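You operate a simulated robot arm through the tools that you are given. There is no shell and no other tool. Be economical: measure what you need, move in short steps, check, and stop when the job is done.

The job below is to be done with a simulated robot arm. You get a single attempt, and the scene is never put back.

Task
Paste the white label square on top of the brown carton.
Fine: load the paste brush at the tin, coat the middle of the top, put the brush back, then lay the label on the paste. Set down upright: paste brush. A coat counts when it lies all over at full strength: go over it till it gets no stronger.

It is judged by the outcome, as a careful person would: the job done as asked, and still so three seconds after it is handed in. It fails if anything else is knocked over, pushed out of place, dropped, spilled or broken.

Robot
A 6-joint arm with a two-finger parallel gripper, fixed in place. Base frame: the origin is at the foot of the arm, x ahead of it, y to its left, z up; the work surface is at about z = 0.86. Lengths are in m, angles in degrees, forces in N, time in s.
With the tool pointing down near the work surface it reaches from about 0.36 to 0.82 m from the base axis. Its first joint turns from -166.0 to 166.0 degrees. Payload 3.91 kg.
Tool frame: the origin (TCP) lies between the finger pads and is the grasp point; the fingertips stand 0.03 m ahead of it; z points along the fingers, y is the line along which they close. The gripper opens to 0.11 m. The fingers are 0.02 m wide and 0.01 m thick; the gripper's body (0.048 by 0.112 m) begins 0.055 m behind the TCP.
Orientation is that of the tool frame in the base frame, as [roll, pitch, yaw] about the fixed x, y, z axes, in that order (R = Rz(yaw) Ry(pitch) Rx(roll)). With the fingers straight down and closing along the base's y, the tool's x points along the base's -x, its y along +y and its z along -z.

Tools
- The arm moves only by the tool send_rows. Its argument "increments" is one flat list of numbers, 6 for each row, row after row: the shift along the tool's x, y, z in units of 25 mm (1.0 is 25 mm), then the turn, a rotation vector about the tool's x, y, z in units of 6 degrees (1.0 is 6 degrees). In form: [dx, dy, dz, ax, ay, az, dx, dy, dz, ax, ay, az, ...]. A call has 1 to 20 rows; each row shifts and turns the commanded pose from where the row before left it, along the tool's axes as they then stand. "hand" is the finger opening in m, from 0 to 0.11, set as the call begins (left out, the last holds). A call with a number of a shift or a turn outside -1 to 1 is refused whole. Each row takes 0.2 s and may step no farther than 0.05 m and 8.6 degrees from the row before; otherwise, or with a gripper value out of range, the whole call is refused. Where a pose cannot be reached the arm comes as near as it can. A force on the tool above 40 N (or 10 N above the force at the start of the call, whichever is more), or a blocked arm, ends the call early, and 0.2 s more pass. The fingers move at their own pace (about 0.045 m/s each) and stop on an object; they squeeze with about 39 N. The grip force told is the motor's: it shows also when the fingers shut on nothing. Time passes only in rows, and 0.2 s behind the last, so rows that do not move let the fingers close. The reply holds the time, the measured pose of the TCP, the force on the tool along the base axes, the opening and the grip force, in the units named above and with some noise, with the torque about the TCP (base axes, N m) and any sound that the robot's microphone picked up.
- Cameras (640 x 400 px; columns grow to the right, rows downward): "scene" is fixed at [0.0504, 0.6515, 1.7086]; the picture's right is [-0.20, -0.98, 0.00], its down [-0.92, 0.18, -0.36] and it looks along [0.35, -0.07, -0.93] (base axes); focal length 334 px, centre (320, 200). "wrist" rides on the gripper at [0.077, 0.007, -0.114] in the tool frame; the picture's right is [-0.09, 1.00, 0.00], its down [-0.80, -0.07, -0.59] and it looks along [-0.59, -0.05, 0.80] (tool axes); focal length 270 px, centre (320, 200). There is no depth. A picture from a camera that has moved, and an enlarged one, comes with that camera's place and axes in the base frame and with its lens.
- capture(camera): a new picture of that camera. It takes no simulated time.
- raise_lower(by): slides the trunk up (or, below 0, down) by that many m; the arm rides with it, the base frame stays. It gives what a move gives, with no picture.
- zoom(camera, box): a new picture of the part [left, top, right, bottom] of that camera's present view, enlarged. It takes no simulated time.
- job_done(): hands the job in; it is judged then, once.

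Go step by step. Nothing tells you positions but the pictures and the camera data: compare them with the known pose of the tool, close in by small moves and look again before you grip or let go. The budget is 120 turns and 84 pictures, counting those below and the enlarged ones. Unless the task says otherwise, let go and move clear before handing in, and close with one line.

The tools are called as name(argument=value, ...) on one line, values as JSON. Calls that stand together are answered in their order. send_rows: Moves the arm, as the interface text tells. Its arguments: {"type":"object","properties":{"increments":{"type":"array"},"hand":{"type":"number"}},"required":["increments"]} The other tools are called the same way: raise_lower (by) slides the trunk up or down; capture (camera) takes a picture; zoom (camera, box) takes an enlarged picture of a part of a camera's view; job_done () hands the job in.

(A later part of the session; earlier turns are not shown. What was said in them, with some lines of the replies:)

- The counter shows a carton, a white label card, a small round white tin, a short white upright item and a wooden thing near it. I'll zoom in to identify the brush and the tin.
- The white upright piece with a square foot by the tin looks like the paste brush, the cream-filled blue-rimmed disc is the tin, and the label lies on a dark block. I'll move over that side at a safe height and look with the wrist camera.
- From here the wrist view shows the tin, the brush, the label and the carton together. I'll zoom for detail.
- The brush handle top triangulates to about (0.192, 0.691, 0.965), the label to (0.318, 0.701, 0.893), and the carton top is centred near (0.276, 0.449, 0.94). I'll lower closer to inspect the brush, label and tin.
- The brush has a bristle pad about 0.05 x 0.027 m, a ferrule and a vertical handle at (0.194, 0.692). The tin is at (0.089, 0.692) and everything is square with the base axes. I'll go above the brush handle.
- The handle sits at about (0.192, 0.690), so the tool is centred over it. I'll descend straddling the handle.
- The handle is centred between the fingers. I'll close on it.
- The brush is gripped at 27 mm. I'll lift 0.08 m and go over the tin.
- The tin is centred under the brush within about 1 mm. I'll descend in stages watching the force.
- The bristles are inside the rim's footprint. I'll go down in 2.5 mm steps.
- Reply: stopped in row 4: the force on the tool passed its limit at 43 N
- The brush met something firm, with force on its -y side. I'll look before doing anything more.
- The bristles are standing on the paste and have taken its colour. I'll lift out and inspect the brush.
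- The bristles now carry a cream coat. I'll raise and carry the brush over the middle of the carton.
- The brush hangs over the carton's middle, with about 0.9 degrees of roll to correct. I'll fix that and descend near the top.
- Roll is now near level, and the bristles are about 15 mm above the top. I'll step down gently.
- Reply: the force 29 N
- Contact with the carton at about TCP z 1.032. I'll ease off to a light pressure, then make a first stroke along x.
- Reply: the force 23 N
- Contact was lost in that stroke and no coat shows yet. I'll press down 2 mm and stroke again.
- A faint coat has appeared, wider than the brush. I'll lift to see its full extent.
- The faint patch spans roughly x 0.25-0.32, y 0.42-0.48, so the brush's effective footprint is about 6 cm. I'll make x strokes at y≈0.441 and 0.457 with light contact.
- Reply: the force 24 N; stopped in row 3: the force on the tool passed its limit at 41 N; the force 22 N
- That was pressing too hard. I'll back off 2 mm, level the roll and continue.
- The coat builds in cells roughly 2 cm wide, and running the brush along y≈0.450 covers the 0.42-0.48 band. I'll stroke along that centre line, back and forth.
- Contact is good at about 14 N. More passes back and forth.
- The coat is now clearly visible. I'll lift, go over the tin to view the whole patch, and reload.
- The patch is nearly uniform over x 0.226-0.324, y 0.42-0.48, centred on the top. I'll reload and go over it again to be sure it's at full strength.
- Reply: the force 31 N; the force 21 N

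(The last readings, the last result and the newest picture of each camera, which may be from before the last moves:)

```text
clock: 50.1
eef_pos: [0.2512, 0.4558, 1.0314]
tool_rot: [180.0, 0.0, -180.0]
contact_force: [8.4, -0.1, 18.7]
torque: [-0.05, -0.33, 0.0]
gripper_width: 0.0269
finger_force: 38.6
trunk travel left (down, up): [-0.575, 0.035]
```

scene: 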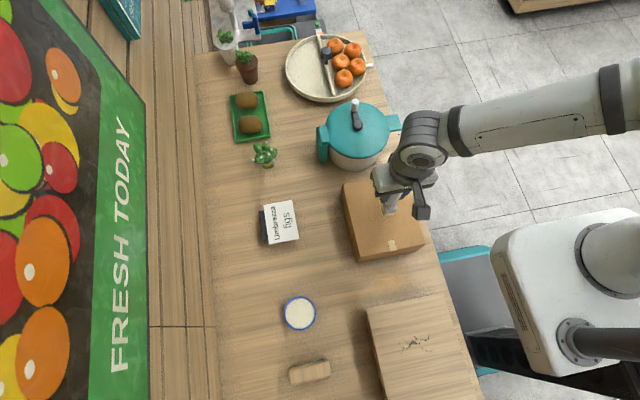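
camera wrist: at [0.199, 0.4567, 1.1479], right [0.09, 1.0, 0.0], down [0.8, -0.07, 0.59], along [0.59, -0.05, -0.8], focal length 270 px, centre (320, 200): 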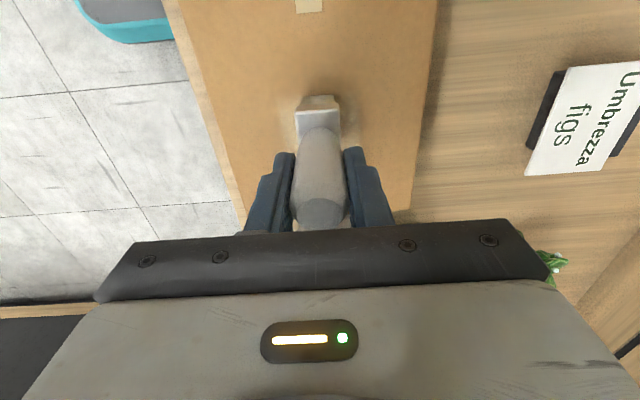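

Strokes done with firm contact. I'll lift, carry the brush to its original spot and check the coat.

send_rows(increments=[0, 0, -0.6, 0, 0, 0, 0, 0, -0.9, 0, 0, 0, 0, 0, -0.5, 0, 0, 0, 0.239, 0.936, 0, 0, 0, 0, 0.239, 0.936, 0, 0, 0, 0, 0.239, 0.936, 0, 0, 0, 0, 0.239, 0.936, 0, 0, 0, 0, 0.239, 0.936, 0, 0, 0, 0, 0.239, 0.936, 0, 0, 0, 0, 0.239, 0.936, 0, 0, 0, 0, 0.239, 0.936, 0, 0, 0, 0, 0.239, 0.936, 0, 0, 0, 0, 0.239, 0.936, 0, 0, 0, 0])

zoom(camera="scene", box=[330, 160, 450, 270])

capture(camera="wrist")

```text
clock: 52.9
eef_pos: [0.1901, 0.6909, 1.0789]
tool_rot: [180.0, 0.1, 180.0]
contact_force: [0.0, -0.4, -0.9]
torque: [0.01, 0.03, 0.02]
gripper_width: 0.0266
finger_force: 39.1
trunk travel left (down, up): [-0.575, 0.035]
```

```text
3.64 times, centred on (390, 215) of scene
camera zoom: at [0.0504, 0.6515, 1.7086], right [-0.2, -0.98, 0.0], down [-0.92, 0.18, -0.36], along [0.35, -0.07, -0.93], focal length 1213 px, centre (66, 146)
```

zoom: 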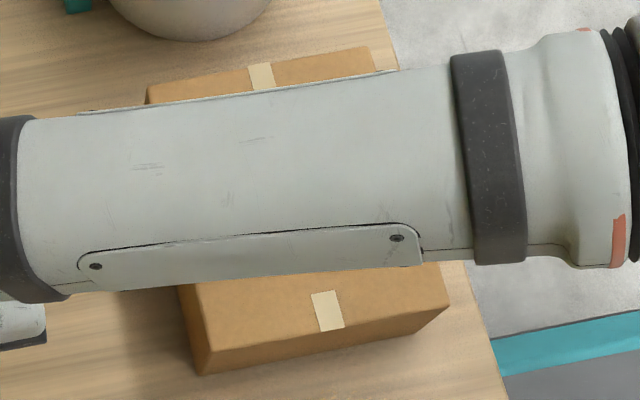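

```text
47 pictures are left
camera wrist: at [0.114, 0.6973, 1.1933], right [0.09, 1.0, 0.0], down [0.8, -0.07, 0.59], along [0.59, -0.05, -0.8], focal length 270 px, centre (320, 200)
```

wrist: 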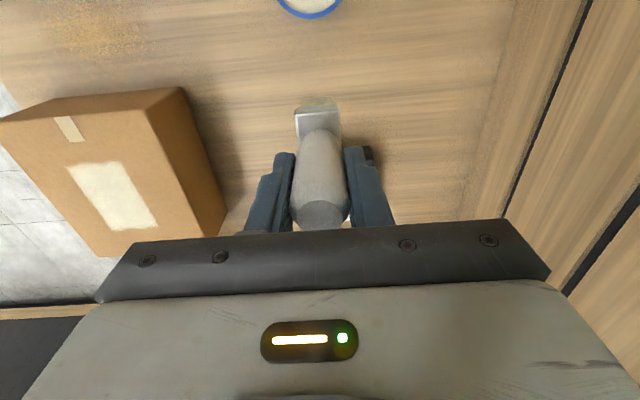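

zoom(camera="wrist", box=[0, 80, 240, 260])

```text
2.22 times, centred on (120, 170) of wrist
camera zoom: at [0.114, 0.6973, 1.1933], right [0.09, 1.0, 0.0], down [0.8, -0.07, 0.59], along [0.59, -0.05, -0.8], focal length 601 px, centre (764, 267)
```

zoom: 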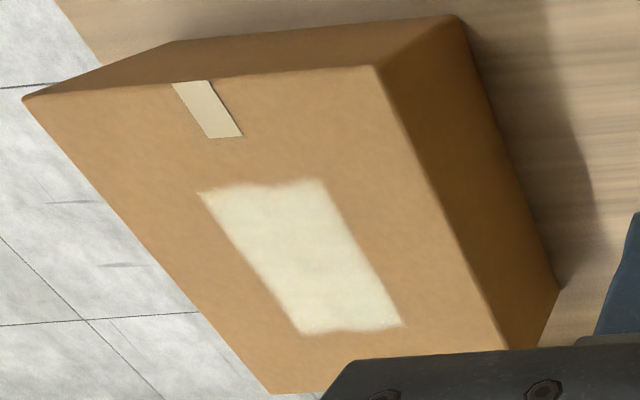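

The coat is uniform and solid now. I'll set the brush down upright at its original place.

send_rows(increments=[-0.05, -0.03, 0.9, 0, 0, 0, 0, 0, 0.9, 0, 0, 0, 0, 0, 0.9, 0, 0, 0, 0, 0, 0.9, 0, 0, 0, 0, 0, 0.9, 0, 0, 0, 0, 0, 0.5, 0, 0, 0])

send_rows(increments=[0, 0, 0.1, 0, 0, 0, 0, 0, 0.08, 0, 0, 0])

```text
clock: 54.3
eef_pos: [0.1946, 0.6903, 0.9554]
tool_rot: [179.9, 0.0, -179.9]
contact_force: [-0.2, 0.7, -1.4]
torque: [-0.01, -0.02, -0.01]
gripper_width: 0.0271
finger_force: 39.1
trunk travel left (down, up): [-0.575, 0.035]
```

```text
clock: 54.9
eef_pos: [0.193, 0.6906, 0.9507]
tool_rot: [179.8, -0.1, 179.9]
contact_force: [0.3, 0.3, -1.2]
torque: [0.03, 0.05, -0.01]
gripper_width: 0.0269
finger_force: 39.3
trunk travel left (down, up): [-0.575, 0.035]
```

send_rows(increments=[0, 0, 0.08, 0, 0, 0, 0, 0, 0.08, 0, 0, 0])

```text
clock: 55.5
eef_pos: [0.192, 0.6903, 0.9468]
tool_rot: [180.0, 0.0, 180.0]
contact_force: [-0.8, 0.1, -1.7]
torque: [0.0, 0.03, -0.01]
gripper_width: 0.027
finger_force: 39.2
trunk travel left (down, up): [-0.575, 0.035]
```

send_rows(increments=[0, 0, 0.06, 0, 0, 0, 0, 0, 0.06, 0, 0, 0])

```text
clock: 56.1
eef_pos: [0.1918, 0.6897, 0.9453]
tool_rot: [179.9, 0.0, 180.0]
contact_force: [-1.0, 0.1, 11.1]
torque: [-0.11, 0.33, -0.03]
gripper_width: 0.0266
finger_force: 39.5
trunk travel left (down, up): [-0.575, 0.035]
```

Contact with the counter. I'll ease up a hair and open the fingers.

send_rows(increments=[0, 0, -0.04, 0, 0, 0])

send_rows(increments=[0, 0, 0, 0, 0, 0, 0, 0, 0, 0, 0, 0, 0, 0, 0, 0, 0, 0, 0, 0, 0, 0, 0, 0], hand=0.08)

capture(camera="wrist")

```text
clock: 56.5
eef_pos: [0.1931, 0.6898, 0.9456]
tool_rot: [179.8, 0.1, -180.0]
contact_force: [-2.4, 3.0, 8.8]
torque: [0.19, 0.33, -0.05]
gripper_width: 0.0265
finger_force: 38.7
trunk travel left (down, up): [-0.575, 0.035]
```

```text
clock: 57.5
eef_pos: [0.1932, 0.6891, 0.944]
tool_rot: [179.9, 0.0, -180.0]
contact_force: [1.0, 0.4, -0.4]
torque: [0.02, 0.01, 0.01]
gripper_width: 0.0802
finger_force: 0.1
trunk travel left (down, up): [-0.575, 0.035]
```

```text
45 pictures are left
camera wrist: at [0.1164, 0.696, 1.0591], right [0.09, 1.0, 0.0], down [0.8, -0.07, 0.59], along [0.59, -0.05, -0.8], focal length 270 px, centre (320, 200)
```

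wrist: 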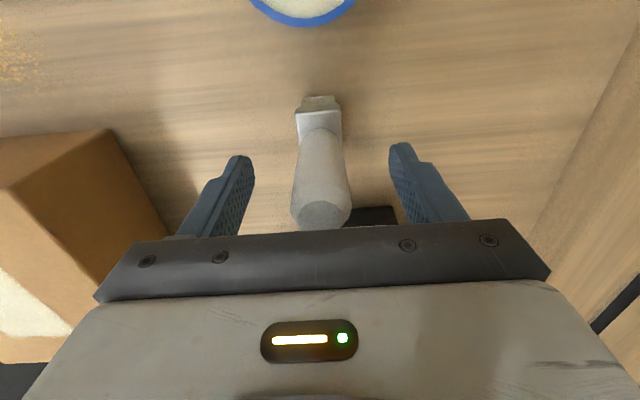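

The brush stands on its own. I'll go straight up and look closely at the label.

send_rows(increments=[0, 0, -0.8, 0, 0, 0, 0, 0, -0.9, 0, 0, 0, 0, 0, -0.9, 0, 0, 0, 0, 0, -0.9, 0, 0, 0, -0.6, 0.3, -0.8, 0, 0, 0, -0.5, 0.2, 0, 0, 0, 0], hand=0.11)

capture(camera="wrist")

zoom(camera="wrist", box=[240, 100, 400, 240])

```text
clock: 58.9
eef_pos: [0.2213, 0.7018, 1.0528]
tool_rot: [179.8, 0.1, 179.9]
contact_force: [0.4, -0.1, 0.2]
torque: [0.01, 0.02, 0.0]
gripper_width: 0.11
finger_force: 0.1
trunk travel left (down, up): [-0.575, 0.035]
```

```text
44 pictures are left
camera wrist: at [0.1436, 0.7086, 1.1678], right [0.09, 1.0, 0.0], down [0.8, -0.07, 0.59], along [0.59, -0.05, -0.8], focal length 270 px, centre (320, 200)
```

wrist: 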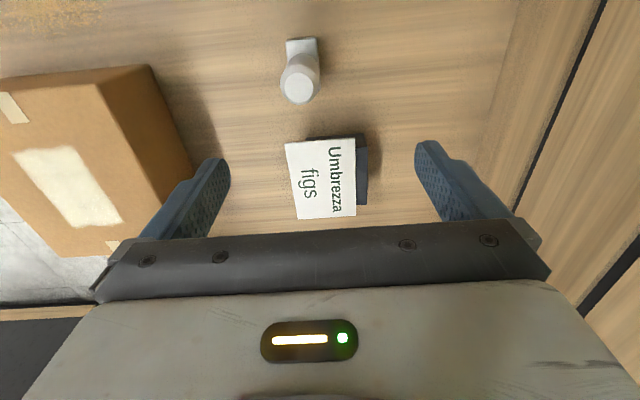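

```text
2.86 times, centred on (320, 170) of wrist
camera zoom: at [0.1436, 0.7086, 1.1678], right [0.09, 1.0, 0.0], down [0.8, -0.07, 0.59], along [0.59, -0.05, -0.8], focal length 772 px, centre (320, 286)
```

zoom: 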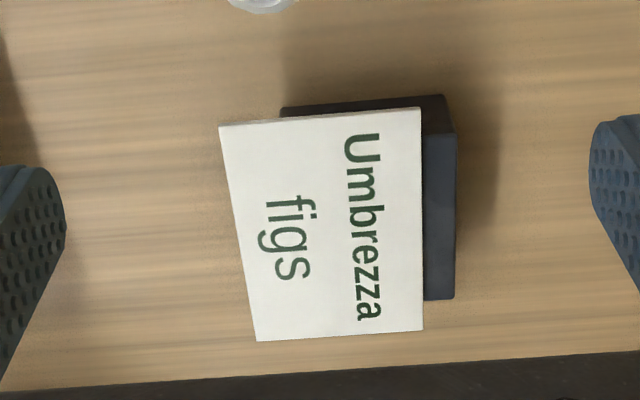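

The label spans about x 0.266-0.376, y 0.659-0.737, on an 8 cm dark block that sticks out 1.5 cm at +y. I'll grip the label across its y edges with the fingertips just at the block's top, so I move above its centre.

send_rows(increments=[-0.8, -0.03, 0, 0.03, 0, 0, -0.8, -0.03, 0, 0, 0, 0, -0.8, -0.03, 0, 0, 0, 0, -0.8, -0.03, 0, 0, 0, 0, -0.79, -0.03, 0, 0, 0, 0, 0, 0, 0.9, 0, 0, 0, 0, 0, 0.9, 0, 0, 0, 0, 0, 0.9, 0, 0, 0, 0, 0, 0.9, 0, 0, 0], hand=0.094)

capture(camera="wrist")

zoom(camera="scene", box=[240, 180, 320, 250])

```text
clock: 60.9
eef_pos: [0.3196, 0.6969, 0.962]
tool_rot: [-179.8, 0.0, -180.0]
contact_force: [0.4, -0.5, -0.8]
torque: [0.02, -0.02, 0.01]
gripper_width: 0.0942
finger_force: 0.1
trunk travel left (down, up): [-0.575, 0.035]
```

```text
42 pictures are left
camera wrist: at [0.243, 0.7043, 1.0771], right [0.09, 1.0, 0.0], down [0.8, -0.07, 0.59], along [0.59, -0.05, -0.8], focal length 270 px, centre (320, 200)
```

wrist: 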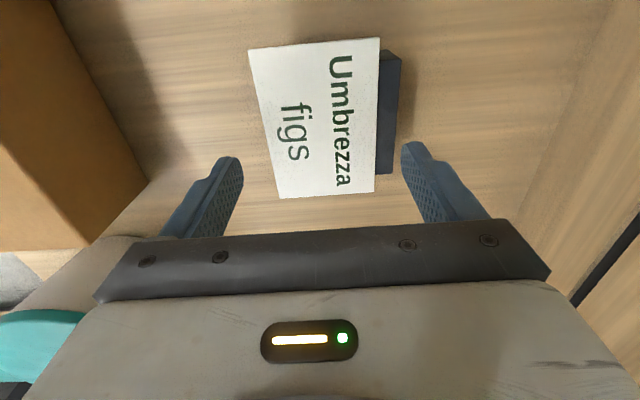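

```text
5.71 times, centred on (280, 215) of scene
camera zoom: at [0.0504, 0.6515, 1.7086], right [-0.2, -0.98, 0.0], down [-0.92, 0.18, -0.36], along [0.35, -0.07, -0.93], focal length 1906 px, centre (549, 114)
```

zoom: 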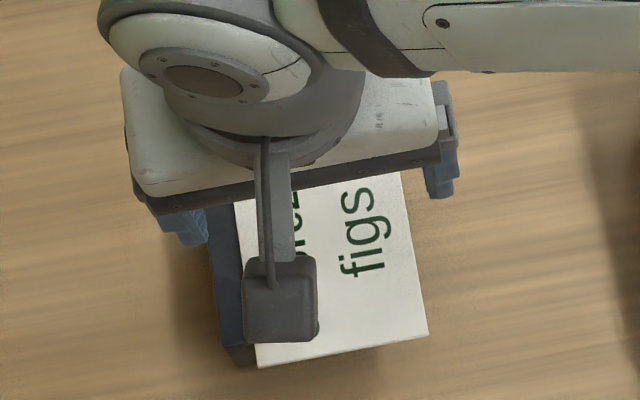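

The label centre reads (0.3185, 0.699), within 2 mm of the tool. I'll shift and descend to just above its level.

send_rows(increments=[0.03, 0.08, 0.5, -0.02, 0, 0, 0, 0, 0.5, 0, 0, 0, 0, 0, 0.3, 0, 0, 0])

capture(camera="wrist")

```text
clock: 61.7
eef_pos: [0.3196, 0.7, 0.9301]
tool_rot: [180.0, 0.0, 180.0]
contact_force: [0.4, -0.5, 0.0]
torque: [-0.02, -0.03, 0.0]
gripper_width: 0.0943
finger_force: 0.1
trunk travel left (down, up): [-0.575, 0.035]
```

```text
40 pictures are left
camera wrist: at [0.2423, 0.7061, 1.0445], right [0.09, 1.0, 0.0], down [0.8, -0.07, 0.59], along [0.59, -0.05, -0.8], focal length 270 px, centre (320, 200)
```

wrist: 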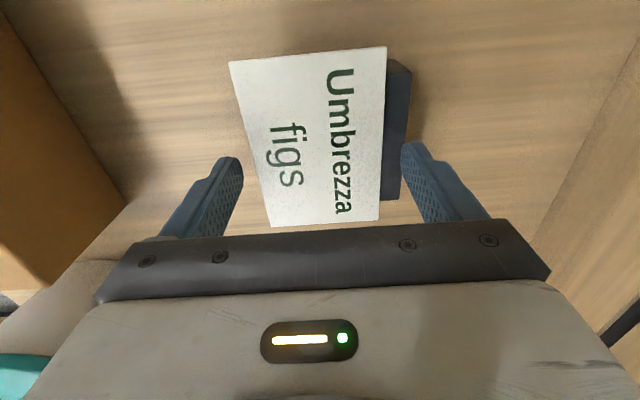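

send_rows(increments=[0, 0, 0.06, 0, 0, 0, 0, 0, 0.06, 0, 0, 0, 0, 0, 0.06, 0, 0, 0])

zoom(camera="wrist", box=[180, 40, 460, 240])

```text
clock: 62.5
eef_pos: [0.3187, 0.6998, 0.9301]
tool_rot: [179.6, 0.0, -179.9]
contact_force: [0.9, -2.0, 20.0]
torque: [0.94, 0.09, -0.01]
gripper_width: 0.0934
finger_force: 0.1
trunk travel left (down, up): [-0.575, 0.035]
```

```text
2.00 times, centred on (320, 140) of wrist
camera zoom: at [0.2419, 0.7055, 1.0438], right [0.09, 1.0, 0.01], down [0.8, -0.07, 0.6], along [0.59, -0.05, -0.8], focal length 541 px, centre (320, 320)
```

zoom: 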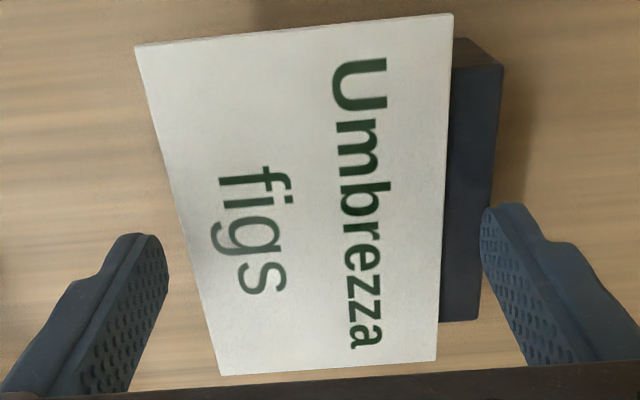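

The +y fingertip is touching the block top, so the block top and label underside are at about 0.900. I'll ease off until the contact nearly vanishes.

send_rows(increments=[0, 0, -0.1, 0, 0, 0, 0, 0, 0, 0, 0, 0])

```text
clock: 63.1
eef_pos: [0.3195, 0.6998, 0.9293]
tool_rot: [179.9, 0.0, 180.0]
contact_force: [2.7, 2.3, 17.8]
torque: [0.86, -0.05, -0.09]
gripper_width: 0.0948
finger_force: 1.3
trunk travel left (down, up): [-0.575, 0.035]
```

send_rows(increments=[0, 0, -0.05, 0, 0, 0, 0, 0, 0, 0, 0, 0])

```text
clock: 63.7
eef_pos: [0.3203, 0.6981, 0.9294]
tool_rot: [180.0, 0.0, -180.0]
contact_force: [3.6, 1.6, 12.8]
torque: [0.67, -0.13, -0.22]
gripper_width: 0.0949
finger_force: 1.0
trunk travel left (down, up): [-0.575, 0.035]
```

send_rows(increments=[0, 0, -0.07, 0, 0, 0, 0, 0, 0, 0, 0, 0])

```text
clock: 64.3
eef_pos: [0.3193, 0.6994, 0.9296]
tool_rot: [-179.9, 0.0, -180.0]
contact_force: [4.8, 0.7, 4.7]
torque: [0.22, -0.2, -0.2]
gripper_width: 0.0949
finger_force: 1.0
trunk travel left (down, up): [-0.575, 0.035]
```

send_rows(increments=[0, 0, -0.035, 0, 0, 0, 0, 0, 0, 0, 0, 0])

```text
clock: 64.9
eef_pos: [0.3194, 0.7009, 0.9306]
tool_rot: [-179.9, 0.0, 180.0]
contact_force: [0.2, 0.2, 0.2]
torque: [0.03, -0.01, 0.01]
gripper_width: 0.0942
finger_force: 0.0
trunk travel left (down, up): [-0.575, 0.035]
```

Contact has just gone. I'll close on the label's edges.

send_rows(increments=[0, -0.03, 0, 0, 0, 0, 0, 0, 0, 0, 0, 0, 0, 0, 0, 0, 0, 0, 0, 0, 0, 0, 0, 0], hand=0.07)

zoom(camera="wrist", box=[180, 40, 460, 240])

```text
clock: 65.9
eef_pos: [0.3186, 0.6999, 0.9309]
tool_rot: [-180.0, 0.0, -179.9]
contact_force: [0.1, -0.5, 0.1]
torque: [-0.03, 0.03, 0.01]
gripper_width: 0.0732
finger_force: 38.7
trunk travel left (down, up): [-0.575, 0.035]
```

```text
2.00 times, centred on (320, 140) of wrist
camera zoom: at [0.242, 0.7062, 1.0462], right [0.09, 1.0, 0.0], down [0.8, -0.07, 0.59], along [0.59, -0.05, -0.8], focal length 541 px, centre (320, 320)
```

zoom: 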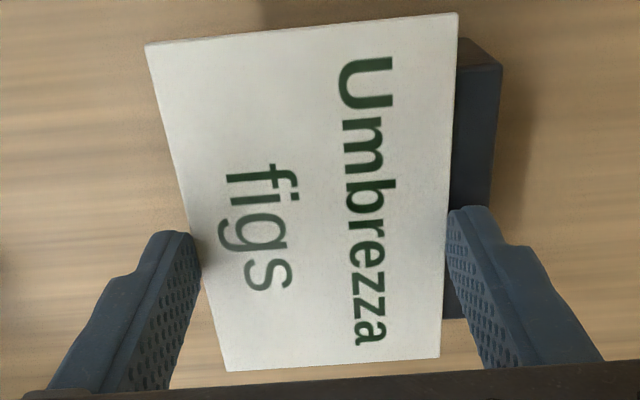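

The fingers stopped at 73 mm with full grip force on the label. I'll lift a little and check.

send_rows(increments=[0, 0, -0.2, 0, 0, 0, 0, 0, -0.4, 0, 0, 0, 0, 0, -0.6, 0, 0, 0])

zoom(camera="wrist", box=[180, 40, 460, 240])

zoom(camera="scene", box=[230, 170, 330, 250])

```text
clock: 66.7
eef_pos: [0.319, 0.699, 0.9608]
tool_rot: [180.0, 0.1, 180.0]
contact_force: [-0.7, -0.1, -0.6]
torque: [0.0, 0.0, -0.01]
gripper_width: 0.0736
finger_force: 39.1
trunk travel left (down, up): [-0.575, 0.035]
```

```text
2.00 times, centred on (320, 140) of wrist
camera zoom: at [0.2417, 0.706, 1.0753], right [0.09, 1.0, 0.0], down [0.8, -0.07, 0.59], along [0.59, -0.05, -0.8], focal length 541 px, centre (320, 320)
```

zoom: 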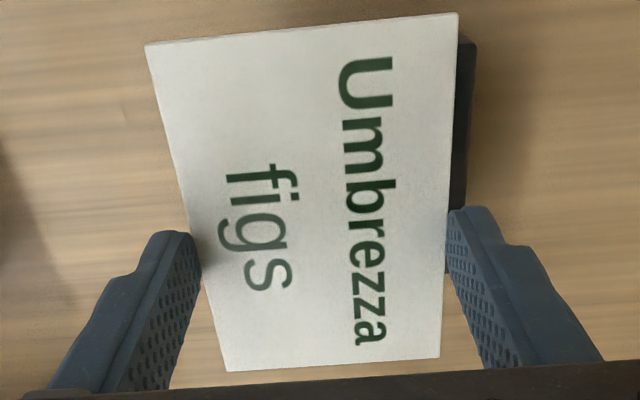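

```text
5.00 times, centred on (280, 210) of scene
camera zoom: at [0.0504, 0.6515, 1.7086], right [-0.2, -0.98, 0.0], down [-0.92, 0.18, -0.36], along [0.35, -0.07, -0.93], focal length 1667 px, centre (520, 150)
```

zoom: 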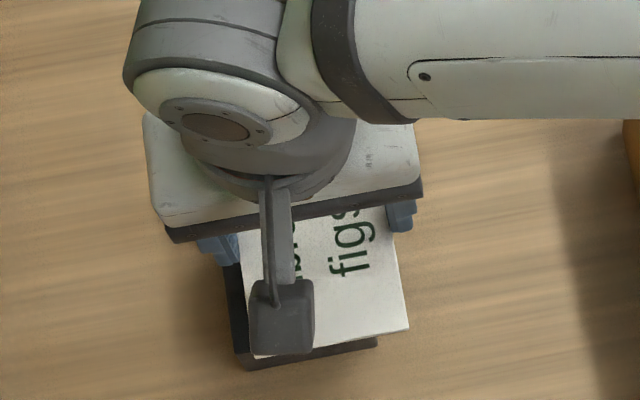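

The label lifted cleanly, level, and its centre is about 5 mm toward -x from the TCP. I'll raise it and carry it over the paste, with TCP target (0.280, 0.450).

send_rows(increments=[0, 0, -0.9, 0, 0, 0, 0, 0, -0.9, 0, 0, 0, 0, 0, -0.9, 0, 0, 0, 0.128, -0.83, 0, 0, 0, 0, 0.128, -0.83, 0, 0, 0, 0, 0.128, -0.83, 0, 0, 0, 0, 0.128, -0.83, 0, 0, 0, 0, 0.128, -0.83, 0, 0, 0, 0, 0.128, -0.83, 0, 0, 0, 0, 0.128, -0.83, 0, 0, 0, 0, 0.128, -0.83, 0, 0, 0, 0, 0.128, -0.83, 0, 0, 0, 0, 0.128, -0.83, 0, 0, 0, 0, 0.128, -0.83, 0, 0, 0, 0, 0.128, -0.83, 0, 0, 0, 0])

capture(camera="wrist")

capture(camera="scene")

```text
clock: 69.9
eef_pos: [0.2805, 0.4476, 1.0303]
tool_rot: [180.0, -0.1, -180.0]
contact_force: [-0.3, -0.1, 0.2]
torque: [0.0, -0.02, -0.03]
gripper_width: 0.0735
finger_force: 38.6
trunk travel left (down, up): [-0.575, 0.035]
```

```text
35 pictures are left
camera wrist: at [0.2035, 0.4547, 1.1447], right [0.09, 1.0, 0.0], down [0.8, -0.07, 0.59], along [0.59, -0.05, -0.8], focal length 270 px, centre (320, 200)
```

wrist: 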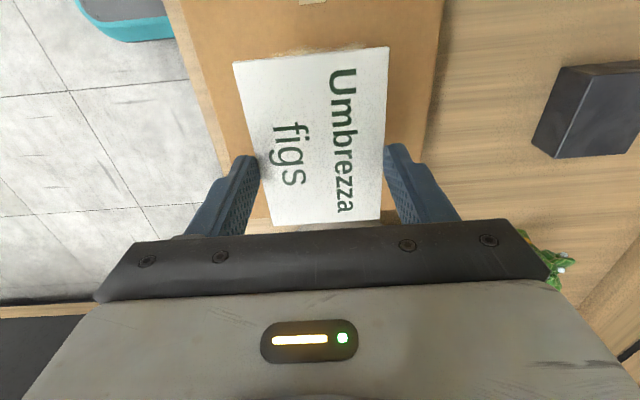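

```text
34 pictures are left
```

scene: 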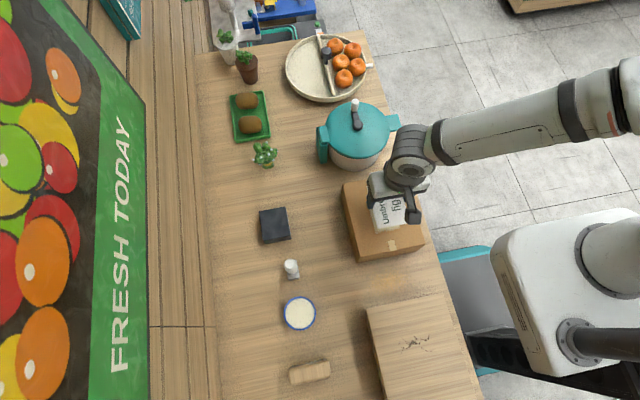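

The label is above the paste and nothing else is disturbed. I'll nudge y and descend to about 1 cm above contact.

send_rows(increments=[0, 0.08, 0.7, 0, 0, 0, 0, 0, 0.6, 0, 0, 0, 0, 0, 0.4, 0, 0, 0])

capture(camera="wrist")

zoom(camera="scene", box=[330, 160, 450, 270])

```text
clock: 70.7
eef_pos: [0.2819, 0.451, 0.9872]
tool_rot: [179.9, 0.0, 180.0]
contact_force: [0.4, -0.1, -0.3]
torque: [-0.01, -0.03, -0.02]
gripper_width: 0.0732
finger_force: 38.9
trunk travel left (down, up): [-0.575, 0.035]
```

```text
33 pictures are left
camera wrist: at [0.2042, 0.4569, 1.1019], right [0.09, 1.0, 0.0], down [0.8, -0.07, 0.59], along [0.59, -0.05, -0.8], focal length 270 px, centre (320, 200)
```

wrist: 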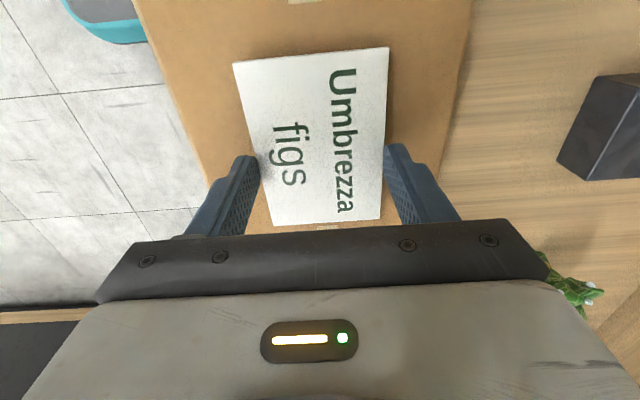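

```text
3.64 times, centred on (390, 215) of scene
camera zoom: at [0.0504, 0.6515, 1.7086], right [-0.2, -0.98, 0.0], down [-0.92, 0.18, -0.36], along [0.35, -0.07, -0.93], focal length 1213 px, centre (66, 146)
```

zoom: 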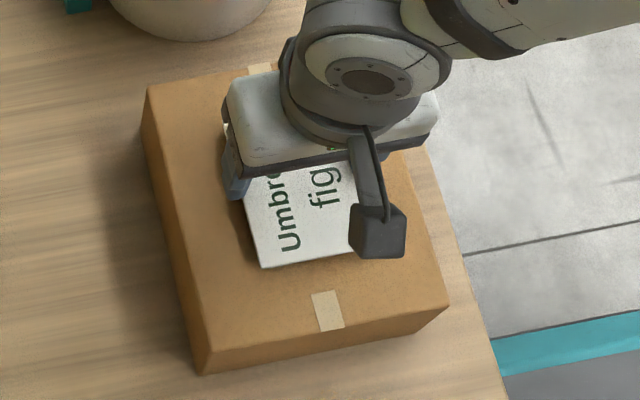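

Label and paste align within 2 mm. I'll shift 2 mm toward -x and lower in small steps to contact.

send_rows(increments=[0.08, -0.02, 0.12, 0, 0, 0, 0, 0, 0.1, 0, 0, 0, 0, 0, 0.1, 0, 0, 0])

```text
clock: 71.5
eef_pos: [0.2792, 0.4504, 0.98]
tool_rot: [180.0, 0.0, -180.0]
contact_force: [0.3, 0.0, -0.6]
torque: [0.02, 0.03, 0.0]
gripper_width: 0.0734
finger_force: 39.3
trunk travel left (down, up): [-0.575, 0.035]
```

send_rows(increments=[0, 0, 0.06, 0, 0, 0, 0, 0, 0.06, 0, 0, 0])

```text
clock: 72.1
eef_pos: [0.2793, 0.4503, 0.9773]
tool_rot: [179.9, -0.1, -179.8]
contact_force: [-1.8, -1.2, 5.6]
torque: [-0.13, 0.11, 0.05]
gripper_width: 0.0736
finger_force: 39.3
trunk travel left (down, up): [-0.575, 0.035]
```

Contact. I'll press slightly more, then open the fingers a little on each side.

send_rows(increments=[0, 0, 0.03, 0, 0, 0, 0, 0, 0, 0, 0, 0])

send_rows(increments=[0, 0, 0, 0, 0, 0, 0, 0, 0, 0, 0, 0, 0, 0, 0, 0, 0, 0], hand=0.09)

capture(camera="wrist")

```text
clock: 72.7
eef_pos: [0.2792, 0.4508, 0.9766]
tool_rot: [179.8, 0.0, 180.0]
contact_force: [2.4, 0.9, 18.0]
torque: [-0.26, 0.14, 0.0]
gripper_width: 0.0732
finger_force: 39.9
trunk travel left (down, up): [-0.575, 0.035]
```

```text
clock: 73.5
eef_pos: [0.2795, 0.4503, 0.9752]
tool_rot: [179.9, -0.1, 180.0]
contact_force: [-1.7, -0.3, 5.4]
torque: [-0.23, 0.04, -0.11]
gripper_width: 0.0899
finger_force: 0.0
trunk travel left (down, up): [-0.575, 0.035]
```

```text
31 pictures are left
camera wrist: at [0.2018, 0.4569, 1.0892], right [0.09, 1.0, 0.0], down [0.8, -0.07, 0.59], along [0.59, -0.05, -0.8], focal length 270 px, centre (320, 200)
```

wrist: 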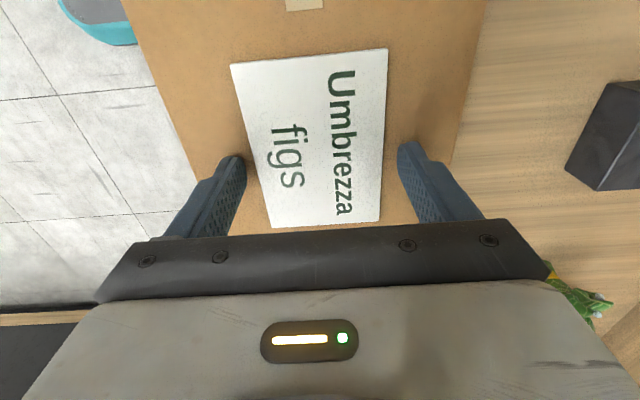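

The label is free and lies flat. I'll lift straight up and move clear for a final check.

send_rows(increments=[0, 0, -0.3, 0, 0, 0, 0, 0, -0.9, 0, 0, 0, 0, 0, -1, 0, 0, 0, 0, 0, -1, 0, 0, 0, 0, 0, -1, 0, 0, 0, 0, 0, -1, 0, 0, 0, 0, -1, -1, 0, 0, 0, 0, -1, -1, 0, 0, 0, 0, -1, -1, 0, 0, 0, 0, -1, 0, 0, 0, 0, 0, -1, 0, 0, 0, 0, 0, -1, 0, 0, 0, 0])

capture(camera="scene")

zoom(camera="scene", box=[330, 160, 450, 270])

zoom(camera="scene", box=[240, 190, 340, 340])

```text
clock: 76.1
eef_pos: [0.2783, 0.3016, 1.1814]
tool_rot: [-180.0, 0.0, 180.0]
contact_force: [-0.7, 0.1, -0.7]
torque: [0.04, -0.02, 0.03]
gripper_width: 0.09
finger_force: 0.0
trunk travel left (down, up): [-0.575, 0.035]
```

```text
30 pictures are left
```

scene: 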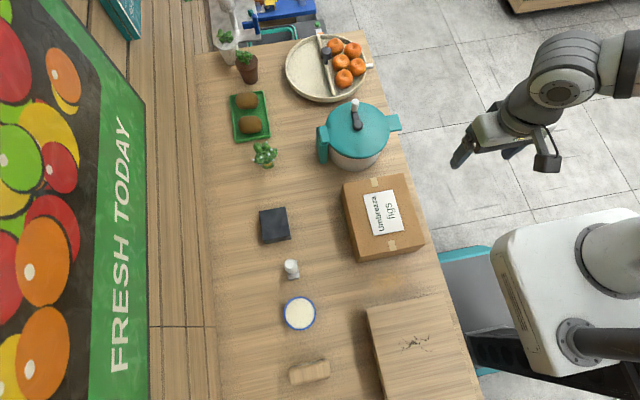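

```text
3.64 times, centred on (390, 215) of scene
camera zoom: at [0.0504, 0.6515, 1.7086], right [-0.2, -0.98, 0.0], down [-0.92, 0.18, -0.36], along [0.35, -0.07, -0.93], focal length 1213 px, centre (66, 146)
```

zoom: 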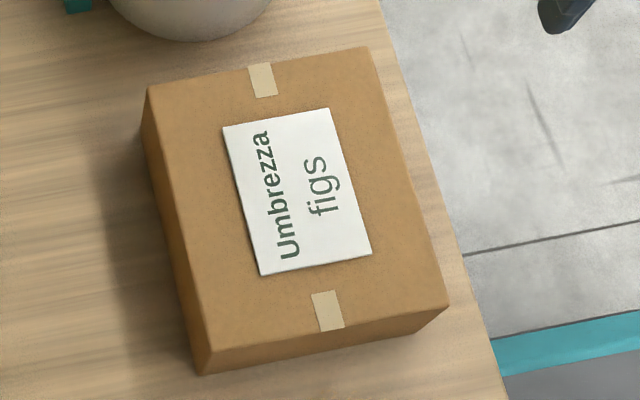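

```text
2.67 times, centred on (290, 265) of scene
camera zoom: at [0.0504, 0.6515, 1.7086], right [-0.2, -0.98, 0.0], down [-0.92, 0.18, -0.36], along [0.35, -0.07, -0.93], focal length 889 px, centre (400, 27)
```

zoom: 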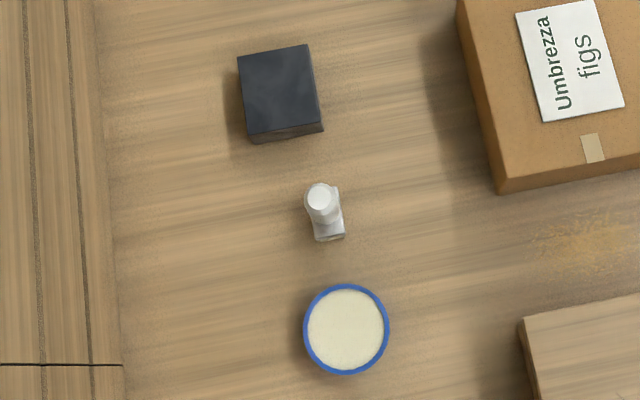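

The label lies flat and centred over the paste, the brush stands upright at its place, and nothing else has moved. I'll hand it in.

job_done()

```text
The job is handed in.
```

The white label now lies flat on a full paste coat in the middle of the carton's top, the paste brush is standing upright where it started, and nothing else appears moved in the final picture.
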